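You operate a simulated robot arm through the tools that you are given. There is no shell and no other tool. Be economical: measure what you need, move in short steps, check, and stop when the job is done.

Carry out the task below with a simulated robot arm. There is one attempt and no reset: what you move stays moved.

TASK
Slide the orange sanding block along the top of the pine table until it stands next to the edging pad.
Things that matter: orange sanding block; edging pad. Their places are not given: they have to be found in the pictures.

It is judged by the outcome, as a careful person would: the job done as asked, and still so three seconds after it is handed in. It fails if anything else is knocked over, pushed out of place, dropped, spilled or broken.

THE ROBOT
A 7-joint arm with a two-finger parallel gripper, fixed in place. Base frame: the origin is at the foot of the arm, x ahead of it, y to its left, z up; the work surface is at about z = 0. Lengths are in cm, angles in rad, forces in N, time in s.
With the tool pointing down near the work surface it reaches from about 22 to 58 cm from the base axis. Its first joint turns from -1.152 to 1.152 rad. Payload 2.5 kg.
Tool frame: the origin (TCP) lies between the finger pads and is the grasp point; the fingertips stand 2.3 cm ahead of it; z points along the fingers, y is the line along which they close. The gripper opens to 9.4 cm. The fingers are 3.8 cm wide and 1 cm thick; the gripper's body (5.4 by 9.6 cm) begins 3.9 cm behind the TCP.
Orientation is that of the tool frame in the base frame, as a unit quaternion [w, x, y, z]. With the fingers straight down and closing along the base's y, the tool's x points along the base's -x, its y along +y and its z along -z.

THE INTERFACE
- The arm moves only by the tool play_rows. Its argument "steps" is one flat list of numbers, 6 for each row, row after row: the shift along the tool's x, y, z in cm, then the turn, a rotation vector about the tool's x, y, z in rad. In form: [dx, dy, dz, rx, ry, rz, dx, dy, dz, rx, ry, rz, ...]. A call has 1 to 10 rows; each row is the pose to reach, as a shift and turn from the pose commanded when the call began, along the tool's axes at that moment. "fingers" is the opening, from 0 (shut) to 1 (fully open), set as the call begins (left out, the last holds). A row lasts 0.2 s, in which the tool goes at most 5 cm and 0.15 rad; a call with a longer step from one row to the next is refused whole, and so is a gripper value outside its range. A pose out of reach is approached as far as the arm can. The call stops where the force on the tool passes 40 N (or 10 N more than at its start, if that is more) or the arm is blocked; 0.2 s more then pass. The fingers move at their own pace (about 10.8 cm/s each) and stop on an object; they squeeze with about 37 N. The grip force told is the motor's: it shows also when the fingers shut on nothing. Time passes only in rows, and 0.2 s behind the last, so rows that repeat a pose let the fingers close. It gives the time, the measured TCP pose, the force on the tool (base axes), the opening and the grip force at its end, in the units of the frame above (readings bear some noise).
- Cameras (640 x 400 px; columns grow to the right, rows downward): "scene" is fixed at [11.31, -40.13, 55.03]; the picture's right is [0.88, -0.47, 0.00], its down [-0.23, -0.44, -0.87] and it looks along [0.41, 0.77, -0.49] (base axes); focal length 356 px, centre (320, 200). "wrist" rides on the gripper at [-3.9, 0, -4.4] in the tool frame; the picture's right is [0.00, -1.00, 0.00], its down [0.97, 0.00, -0.24] and it looks along [0.24, 0.00, 0.97] (tool axes); focal length 218 px, centre (320, 200).
- get_image(camera): a new picture of that camera. No time passes.
- measure_at(camera, pixels): for up to 12 pixels [column, row] of the newest picture of that camera ("zoom" is the newest enlarged one), the place [x, y, z] in the base frame of the surface seen there, good to about 0.2 cm. No time passes.
- close_up(camera, box): a new picture of the part [left, top, right, bottom] of that camera's present view, enlarged. No time passes.
- close_job(): hands the job in; it is judged then, once.

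Work in short steps. Measure before you move; look again where a grasp or a placing could have gone wrong, and mend it. You have 60 turns and 30 pictures in all, the two below and enlarged ones among them. Open the gripper and draw the arm clear of the work before you hand the job in, unless the task says otherwise; then end with one line.

The tools are called by a JSON object that holds its "method" and its "body". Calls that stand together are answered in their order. play_rows: Moves the arm, as the interface text tells. Its arguments: {"type":"object","properties":{"steps":{"type":"array","items":{"type":"number"}},"fingers":{"type":"number"}},"required":["steps"]} The other tools are called the same way: get_image (camera) takes a picture; measure_at (camera, pixels) gives the place of the surface under pixels of a picture; close_up (camera, box) takes an enlarged picture of a part of a camera's view; close_job () hands the job in.

At the start:

```text
t: 0.0
eef_pos: [35.94, 16.46, 26.31]
orientation: [0.0, 0.0, 1.0, 0.001]
ft_force: [-0.8, 0.2, 0.8]
finger_gap: 9.42
grasp_force: 0.0
```

scene: 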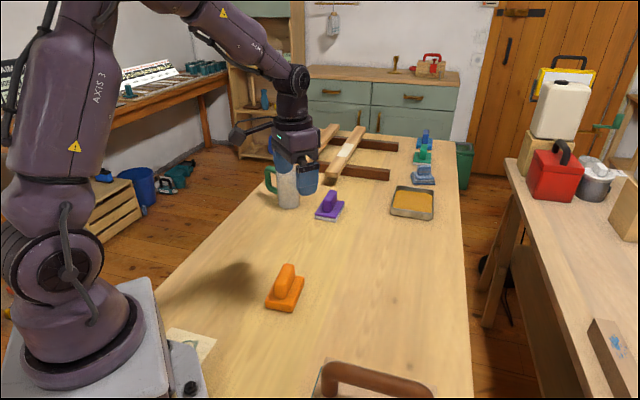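
wrist: 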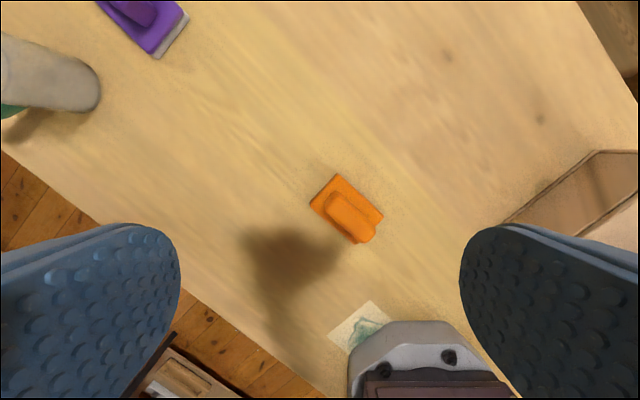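

The orange block is at about (285,290) in the scene view. The candidates for the edging pad are purple (329,207) and the blue/green ones (423,160), so I'll enlarge both areas.

{"method": "close_up", "body": {"camera": "scene", "box": [370, 115, 490, 235]}}

{"method": "close_up", "body": {"camera": "scene", "box": [240, 170, 400, 330]}}

{"method": "measure_at", "body": {"camera": "scene", "pixels": [[285, 272], [285, 300], [267, 306], [293, 310], [304, 279], [329, 200], [329, 218], [423, 175], [422, 156], [426, 137], [412, 203], [288, 190]]}}

```text
3.33 times, centred on (430, 175) of scene
```

zoom: 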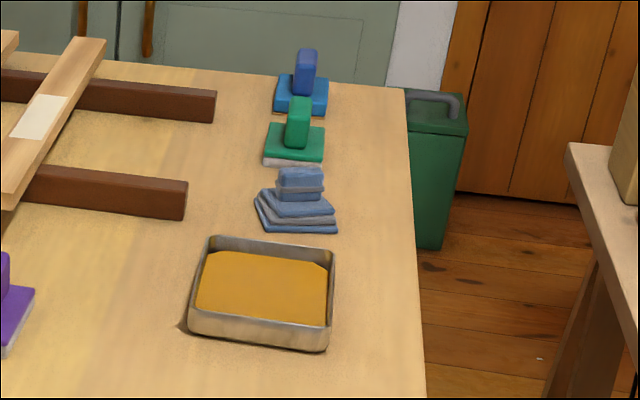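

```text
2.50 times, centred on (320, 250) of scene
```

zoom: 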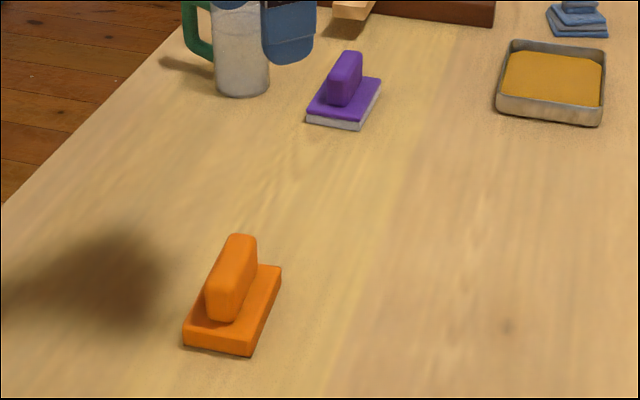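

```text
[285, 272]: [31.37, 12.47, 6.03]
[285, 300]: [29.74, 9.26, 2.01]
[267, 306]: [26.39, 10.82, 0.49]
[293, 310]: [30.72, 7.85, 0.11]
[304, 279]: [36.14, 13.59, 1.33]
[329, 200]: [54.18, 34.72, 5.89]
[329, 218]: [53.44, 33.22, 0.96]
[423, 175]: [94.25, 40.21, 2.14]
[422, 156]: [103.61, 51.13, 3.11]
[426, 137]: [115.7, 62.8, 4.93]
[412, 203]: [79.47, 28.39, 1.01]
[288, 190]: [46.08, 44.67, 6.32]
```

Purple is at the edge of reach and the blue/green ones are far out of it. I'll check the brown-handled thing at the bottom and the note, and look at purple from the wrist camera.

{"method": "close_up", "body": {"camera": "scene", "box": [160, 300, 480, 400]}}

{"method": "close_up", "body": {"camera": "wrist", "box": [0, 0, 240, 150]}}

{"method": "close_up", "body": {"camera": "wrist", "box": [270, 140, 430, 260]}}

{"method": "measure_at", "body": {"camera": "wrist", "pixels": [[311, 201], [338, 175], [383, 214], [334, 200], [370, 236], [157, 58], [188, 20], [100, 2], [95, 85], [155, 45], [350, 210], [130, 10]]}}

```text
2.00 times, centred on (320, 350) of scene
```

zoom: 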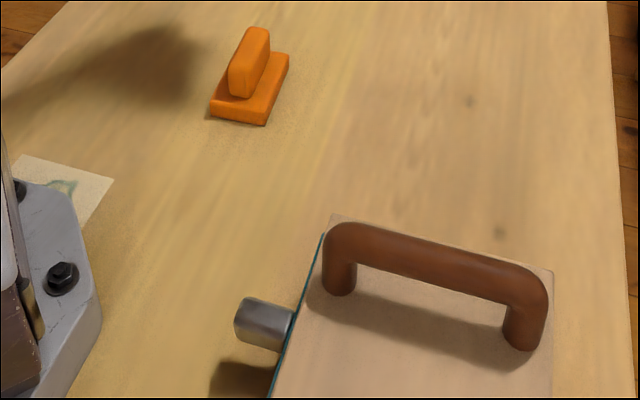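

```text
2.67 times, centred on (120, 75) of wrist
```

zoom: 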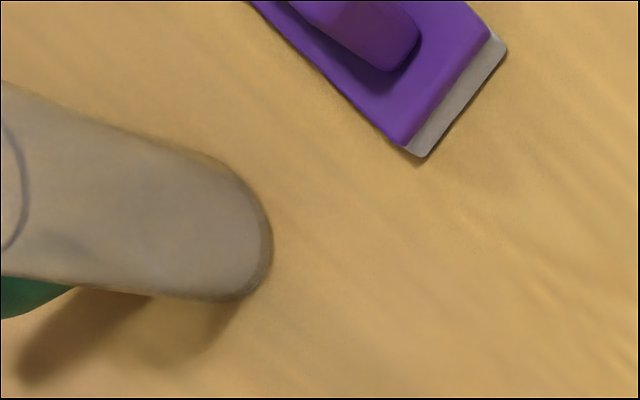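

```text
3.33 times, centred on (350, 200) of wrist
```

zoom: 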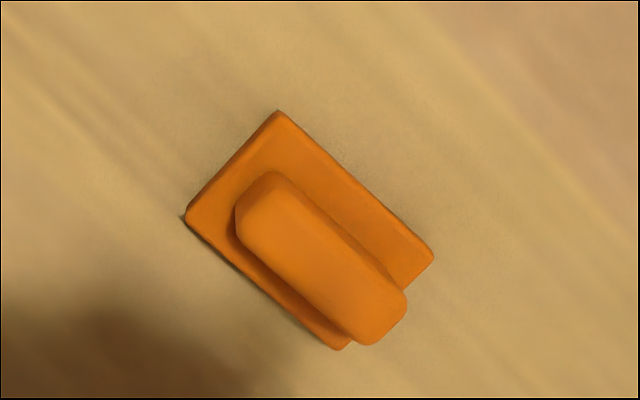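

```text
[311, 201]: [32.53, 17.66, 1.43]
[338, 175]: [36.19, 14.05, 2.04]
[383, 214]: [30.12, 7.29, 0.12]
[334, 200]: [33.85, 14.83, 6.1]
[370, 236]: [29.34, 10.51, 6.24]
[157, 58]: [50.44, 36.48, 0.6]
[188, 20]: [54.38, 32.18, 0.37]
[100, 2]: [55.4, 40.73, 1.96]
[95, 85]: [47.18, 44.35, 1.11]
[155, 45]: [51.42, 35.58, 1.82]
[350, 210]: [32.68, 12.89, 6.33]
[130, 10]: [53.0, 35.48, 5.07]
```

The brown-handled thing at the bottom is cut off. I'll measure it and move the wrist camera over that side to see it whole before choosing.

{"method": "measure_at", "body": {"camera": "scene", "pixels": [[330, 364], [380, 370], [425, 385], [340, 395], [420, 396], [295, 355], [284, 355], [327, 410], [350, 340], [470, 390], [433, 437], [320, 385]]}}

{"method": "play_rows", "body": {"steps": [0, -4, 0, 0, 0, 0, 0, -8, 0, 0, 0, 0, 0, -12, 0, 0, 0, 0, 0, -16, 0, 0, 0, 0, 0, -20, 0, 0, 0, 0, 0, -24, 0, 0, 0, 0, 0, -28, 0, 0, 0, 0]}}

{"method": "get_image", "body": {"camera": "wrist"}}

```text
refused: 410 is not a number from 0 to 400
```

```text
t: 1.6
eef_pos: [35.94, -11.66, 26.28]
orientation: [0.0, 0.0, 1.0, 0.0]
ft_force: [-0.1, -0.1, 0.3]
finger_gap: 9.4
grasp_force: 0.0
```

```text
22 pictures are left
```

wrist: 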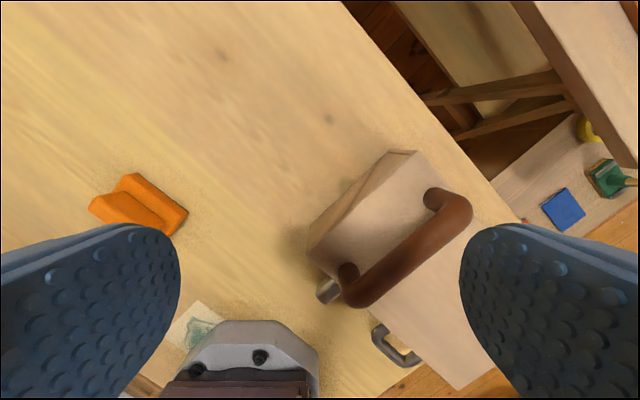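

The brown-handled thing is a case, not a pad. The note at (195,325) has a drawing on it that may say which pad is meant, so I'll enlarge it.

{"method": "close_up", "body": {"camera": "wrist", "box": [150, 290, 240, 360]}}

{"method": "close_up", "body": {"camera": "wrist", "box": [290, 130, 500, 390]}}

```text
5.71 times, centred on (195, 325) of wrist
```

zoom: 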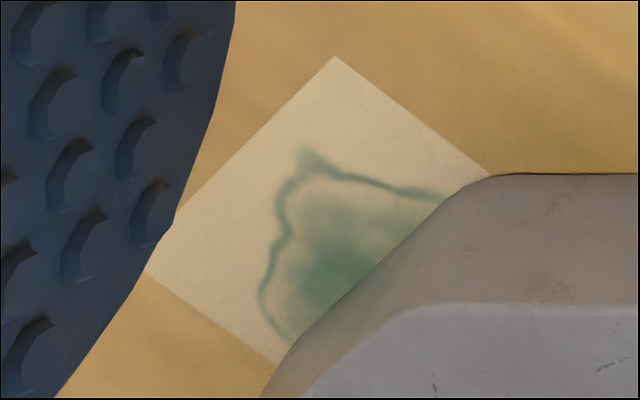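

```text
1.54 times, centred on (395, 260) of wrist
```

zoom: 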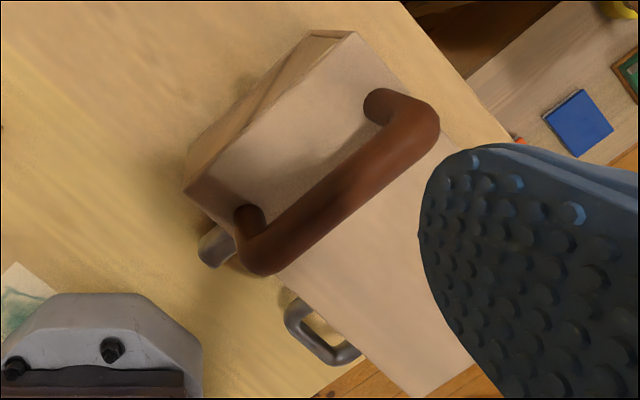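

The note is only a stain and the bottom item is a case. The purple pad (329,207), with its separate grey sole, is the only pad whose side I can reach, so I take it as the edging pad. Orange is centred near (31.4,12.6) with its ridge at about 43°. I'll move above it, turned −0.75 about the tool's z.

{"method": "play_rows", "body": {"steps": [0.7, 3.5, 0, 0, 0, -0.1, 1.4, 7, 0, 0, 0, -0.2, 2.1, 10.5, 1, 0, 0, -0.3, 2.8, 14, 3, 0, 0, -0.4, 3.5, 17.5, 5, 0, 0, -0.5, 4.0, 21, 7, 0, 0, -0.62, 4.5, 24.3, 10, 0, 0, -0.75, 4.5, 24.3, 10, 0, 0, -0.75], "fingers": 1}}

{"method": "get_image", "body": {"camera": "wrist"}}

```text
t: 3.4
eef_pos: [31.53, 12.78, 16.17]
orientation: [0.0, -0.367, 0.93, 0.0]
ft_force: [0.5, -0.3, 0.4]
finger_gap: 9.41
grasp_force: 0.0
```

```text
19 pictures are left
```

wrist: 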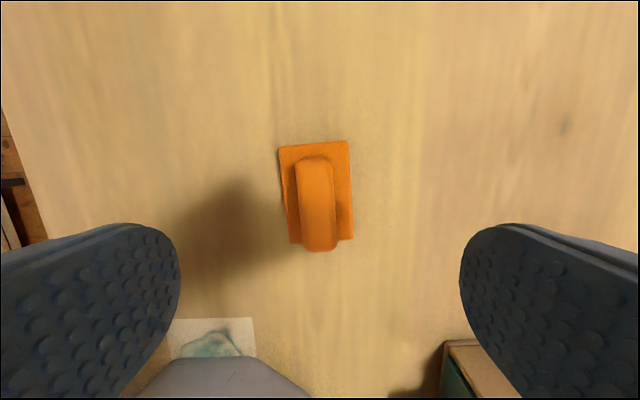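

The block is almost square to the gripper, with the ridge running from (312,160) to (322,247). I'll measure its edges.

{"method": "measure_at", "body": {"camera": "wrist", "pixels": [[280, 148], [346, 143], [352, 237], [292, 240], [313, 160], [322, 240], [300, 200], [334, 200], [317, 200], [344, 190], [301, 235], [334, 235]]}}

```text
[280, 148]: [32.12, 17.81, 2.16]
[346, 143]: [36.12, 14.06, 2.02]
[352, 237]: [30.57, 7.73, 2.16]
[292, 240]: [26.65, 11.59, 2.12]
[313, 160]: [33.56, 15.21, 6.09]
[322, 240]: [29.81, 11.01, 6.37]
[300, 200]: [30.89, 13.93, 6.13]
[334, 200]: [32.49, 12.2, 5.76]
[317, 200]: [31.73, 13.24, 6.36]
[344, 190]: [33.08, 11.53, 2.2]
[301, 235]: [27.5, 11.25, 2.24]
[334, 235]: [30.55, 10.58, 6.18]
```

The ridge lies at 48.5°, so I turn 0.09 more. Then I descend to TCP z of about 4.9 (the base top is at 2.1 and the ridge top at 6.2), slightly behind the block's centre.

{"method": "play_rows", "body": {"steps": [0.7, 0, 2, 0, 0, -0.09, 0.7, 0, 5, 0, 0, -0.09, 0.7, 0, 8, 0, 0, -0.09, 0.7, 0, 10, 0, 0, -0.09, 0.7, 0, 11.2, 0, 0, -0.09, 0.7, 0, 11.2, 0, 0, -0.09], "fingers": 1}}

{"method": "get_image", "body": {"camera": "wrist"}}

```text
t: 4.8
eef_pos: [30.93, 12.19, 5.21]
orientation: [0.0, -0.408, 0.913, 0.0]
ft_force: [-0.1, 0.0, -0.2]
finger_gap: 9.41
grasp_force: 0.1
```

```text
18 pictures are left
```

wrist: 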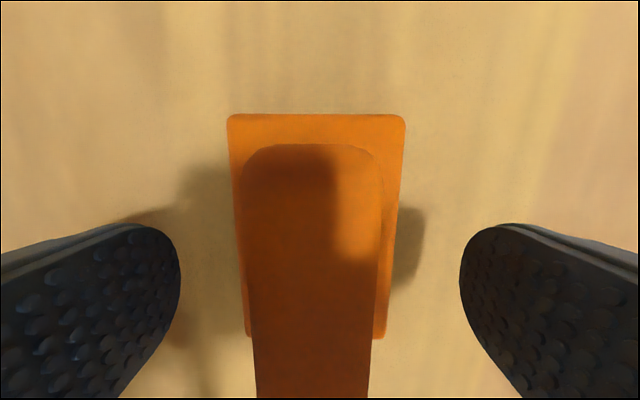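

The block is centred and aligned, so I close the fingers.

{"method": "play_rows", "body": {"steps": [0, 0, 0, 0, 0, 0, 0, 0, 0, 0, 0, 0, 0, 0, 0, 0, 0, 0, 0, 0, 0, 0, 0, 0], "fingers": 0}}

{"method": "measure_at", "body": {"camera": "scene", "pixels": [[317, 218], [330, 221], [344, 206], [336, 202], [318, 214], [329, 217], [331, 202], [320, 208], [336, 213], [328, 193], [335, 192], [340, 212]]}}

{"method": "close_up", "body": {"camera": "scene", "box": [290, 170, 370, 240]}}

```text
t: 5.8
eef_pos: [30.81, 12.38, 5.12]
orientation: [0.0, -0.408, 0.913, -0.001]
ft_force: [0.1, -0.1, -0.6]
finger_gap: 2.57
grasp_force: 36.6
```

```text
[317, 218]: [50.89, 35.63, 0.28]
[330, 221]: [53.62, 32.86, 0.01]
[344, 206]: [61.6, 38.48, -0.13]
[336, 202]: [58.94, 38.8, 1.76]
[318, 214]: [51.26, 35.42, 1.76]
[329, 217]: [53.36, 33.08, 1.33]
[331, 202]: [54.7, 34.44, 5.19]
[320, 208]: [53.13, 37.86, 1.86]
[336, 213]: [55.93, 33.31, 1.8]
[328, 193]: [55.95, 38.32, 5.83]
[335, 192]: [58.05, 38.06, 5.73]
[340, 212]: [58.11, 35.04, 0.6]
```

```text
5.71 times, centred on (330, 205) of scene
```

zoom: 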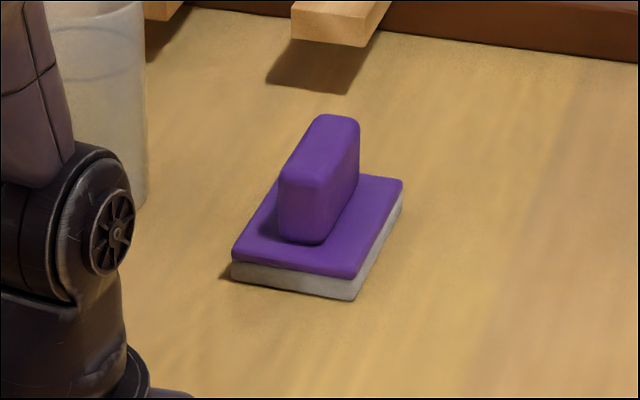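

{"method": "measure_at", "body": {"camera": "zoom", "pixels": [[236, 252], [353, 272], [400, 182], [354, 294], [234, 277], [310, 176], [350, 122], [303, 238], [400, 205], [290, 285], [375, 225]]}}

```text
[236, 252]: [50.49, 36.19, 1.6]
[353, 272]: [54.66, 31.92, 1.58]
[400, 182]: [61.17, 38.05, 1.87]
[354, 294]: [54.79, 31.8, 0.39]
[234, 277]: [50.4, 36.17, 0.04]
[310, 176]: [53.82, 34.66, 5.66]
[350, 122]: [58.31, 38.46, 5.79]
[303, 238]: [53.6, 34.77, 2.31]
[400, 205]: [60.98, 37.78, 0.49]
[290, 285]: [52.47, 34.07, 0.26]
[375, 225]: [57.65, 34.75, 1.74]
```

I have the ridge gripped (gap 2.57). The pad's near edge runs (50.4,36.2)–(54.8,31.8) with its long axis at about 43.6°, so I want the orange centre near (49.1,30.6). I'll slide most of the way flat on the table, then check.

{"method": "play_rows", "body": {"steps": [-1.5, -0.1, 0, 0, 0, 0, -3.5, -0.2, 0, 0, 0, 0.01, -5.5, -0.3, 0, 0, 0, 0.02, -7.5, -0.4, 0, 0, 0, 0.03, -9.5, -0.5, 0, 0, 0, 0.04, -11.5, -0.6, 0, 0, 0, 0.05, -13.5, -0.7, 0, 0, 0, 0.06, -15.5, -0.9, 0, 0, 0, 0.07, -17.5, -1, 0, 0, 0, 0.08, -19, -1.05, 0, 0, 0, 0.085]}}

{"method": "get_image", "body": {"camera": "scene"}}

{"method": "get_image", "body": {"camera": "wrist"}}

```text
t: 8.0
eef_pos: [44.49, 25.71, 5.11]
orientation: [0.001, -0.368, 0.93, 0.0]
ft_force: [-2.6, -4.5, 8.2]
finger_gap: 2.58
grasp_force: 36.7
```

```text
16 pictures are left
```

scene: 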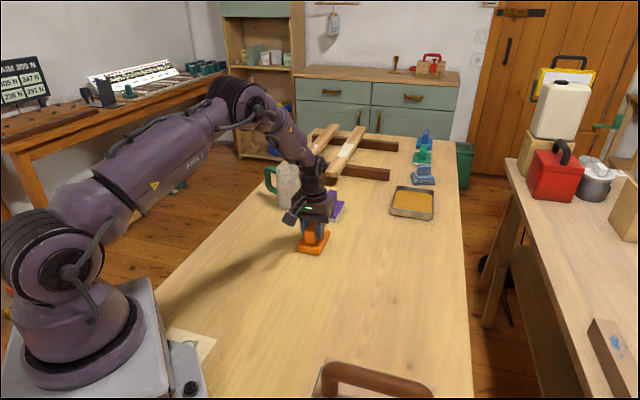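

```text
15 pictures are left
```

wrist: 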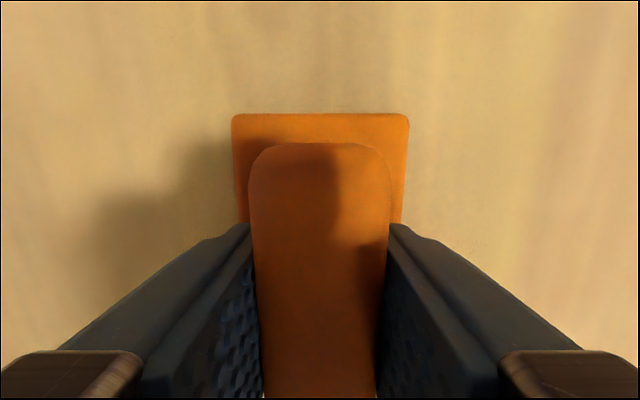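

The slide is going well with only light friction. About 6 cm remain; I'll go 4 and check the gap.

{"method": "measure_at", "body": {"camera": "wrist", "pixels": [[240, 117], [402, 117], [320, 116]]}}

{"method": "play_rows", "body": {"steps": [-1, 0.1, 0, 0, 0, 0, -2, 0.2, 0, 0, 0, 0, -3, 0.3, 0, 0, 0, 0, -4, 0.4, 0, 0, 0, 0, -4, 0.4, 0, 0, 0, 0]}}

{"method": "get_image", "body": {"camera": "wrist"}}

```text
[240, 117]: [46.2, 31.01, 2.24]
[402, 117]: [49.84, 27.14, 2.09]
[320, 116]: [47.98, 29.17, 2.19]
```

```text
t: 9.2
eef_pos: [46.96, 28.79, 5.32]
orientation: [0.0, -0.369, 0.929, 0.0]
ft_force: [-10.1, -10.6, 18.7]
finger_gap: 2.54
grasp_force: 36.4
```

```text
14 pictures are left
```

wrist: 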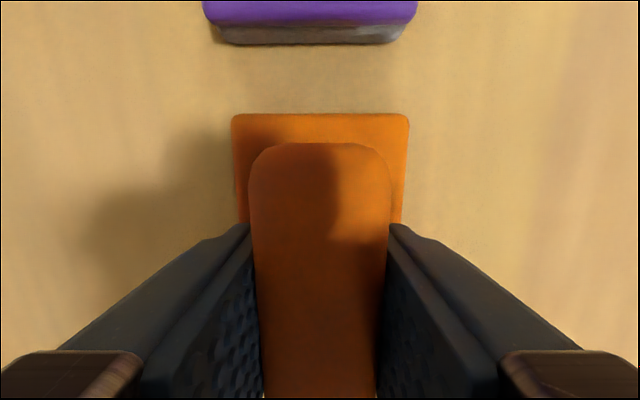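

The pad is now in view, its near edge at row 43 and the orange front edge at row 115, and they are parallel. Now I measure the gap.

{"method": "measure_at", "body": {"camera": "wrist", "pixels": [[240, 117], [402, 117], [320, 116], [228, 43], [390, 43], [310, 44], [310, 30]]}}

```text
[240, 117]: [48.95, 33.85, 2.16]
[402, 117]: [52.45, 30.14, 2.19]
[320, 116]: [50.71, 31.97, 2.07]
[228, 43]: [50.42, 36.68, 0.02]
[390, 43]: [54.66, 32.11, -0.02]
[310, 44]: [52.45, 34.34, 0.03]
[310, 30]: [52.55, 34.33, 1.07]
```

The gap is 2.9 cm and the lateral offset about 0.5. I slide 2.3 further with a 0.45 side correction, easing the downward press by a hair.

{"method": "play_rows", "body": {"steps": [-0.6, 0.15, -0.05, 0, 0, 0, -1.2, 0.3, -0.1, 0, 0, 0, -1.8, 0.4, -0.1, 0, 0, 0, -2.3, 0.45, -0.1, 0, 0, 0, -2.3, 0.45, -0.1, 0, 0, 0]}}

{"method": "get_image", "body": {"camera": "wrist"}}

{"method": "measure_at", "body": {"camera": "wrist", "pixels": [[320, 116], [320, 105], [320, 98], [320, 90], [320, 80]]}}

```text
t: 10.4
eef_pos: [48.4, 30.76, 5.14]
orientation: [0.001, -0.37, 0.929, 0.0]
ft_force: [-5.3, -5.1, 8.7]
finger_gap: 2.56
grasp_force: 36.8
```

```text
13 pictures are left
```

wrist: 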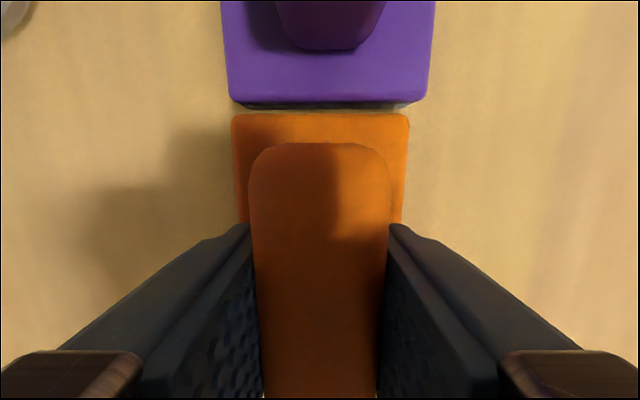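

```text
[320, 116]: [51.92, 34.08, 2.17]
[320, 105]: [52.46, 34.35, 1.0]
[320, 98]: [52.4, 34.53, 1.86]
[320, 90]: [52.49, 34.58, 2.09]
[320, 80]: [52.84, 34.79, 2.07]
```

It now stands about 0.5 cm from the pad and squared to it. I release and lift straight up.

{"method": "play_rows", "body": {"steps": [0, 0, 0, 0, 0, 0, 0, 0, 0, 0, 0, 0, 0, 0, 0, 0, 0, 0], "fingers": 0.6}}

{"method": "play_rows", "body": {"steps": [0, 0, -1, 0, 0, 0, 0, 0, -3, 0, 0, 0, 0.5, 0, -6, 0, 0, 0, 3, 0, -9, 0, 0, 0, 6, 0, -12, 0, 0, 0, 10, 0, -14, 0, 0, 0, 14, 0, -16, 0, 0, 0, 18, 0, -18, 0, 0, 0]}}

{"method": "get_image", "body": {"camera": "scene"}}

{"method": "close_up", "body": {"camera": "scene", "box": [250, 130, 410, 260]}}

```text
t: 11.2
eef_pos: [48.4, 30.71, 5.08]
orientation: [0.0, -0.369, 0.929, 0.0]
ft_force: [-0.4, -0.4, -0.6]
finger_gap: 5.65
grasp_force: 0.1
```

```text
t: 13.0
eef_pos: [35.32, 18.27, 23.35]
orientation: [0.0, -0.368, 0.93, 0.0]
ft_force: [0.8, -0.2, 0.3]
finger_gap: 5.61
grasp_force: 0.0
```

```text
12 pictures are left
```

scene: 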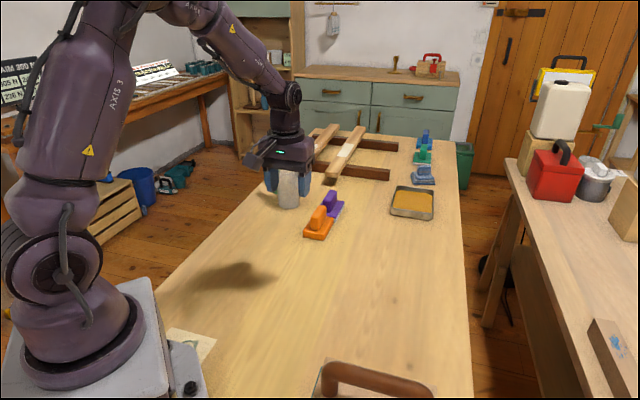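

```text
3.08 times, centred on (330, 195) of scene
```

zoom: 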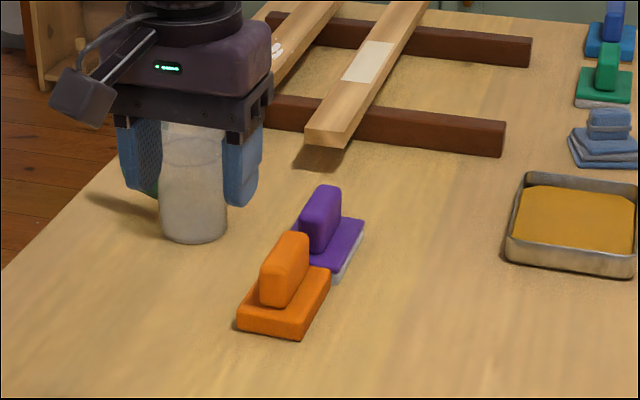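

The orange block stands right beside the purple pad. Nothing else has moved, the gripper is open and the arm is clear, so I hand in.

{"method": "close_job", "body": {}}

```text
The job is handed in.
```

I slid the orange sanding block along the table until it stood about 0.5 cm from the purple pad, end to end and squared to it. Nothing in the pictures says which pad is the edging pad; I took it to be the purple one because the other pads are out of the arm's reach.
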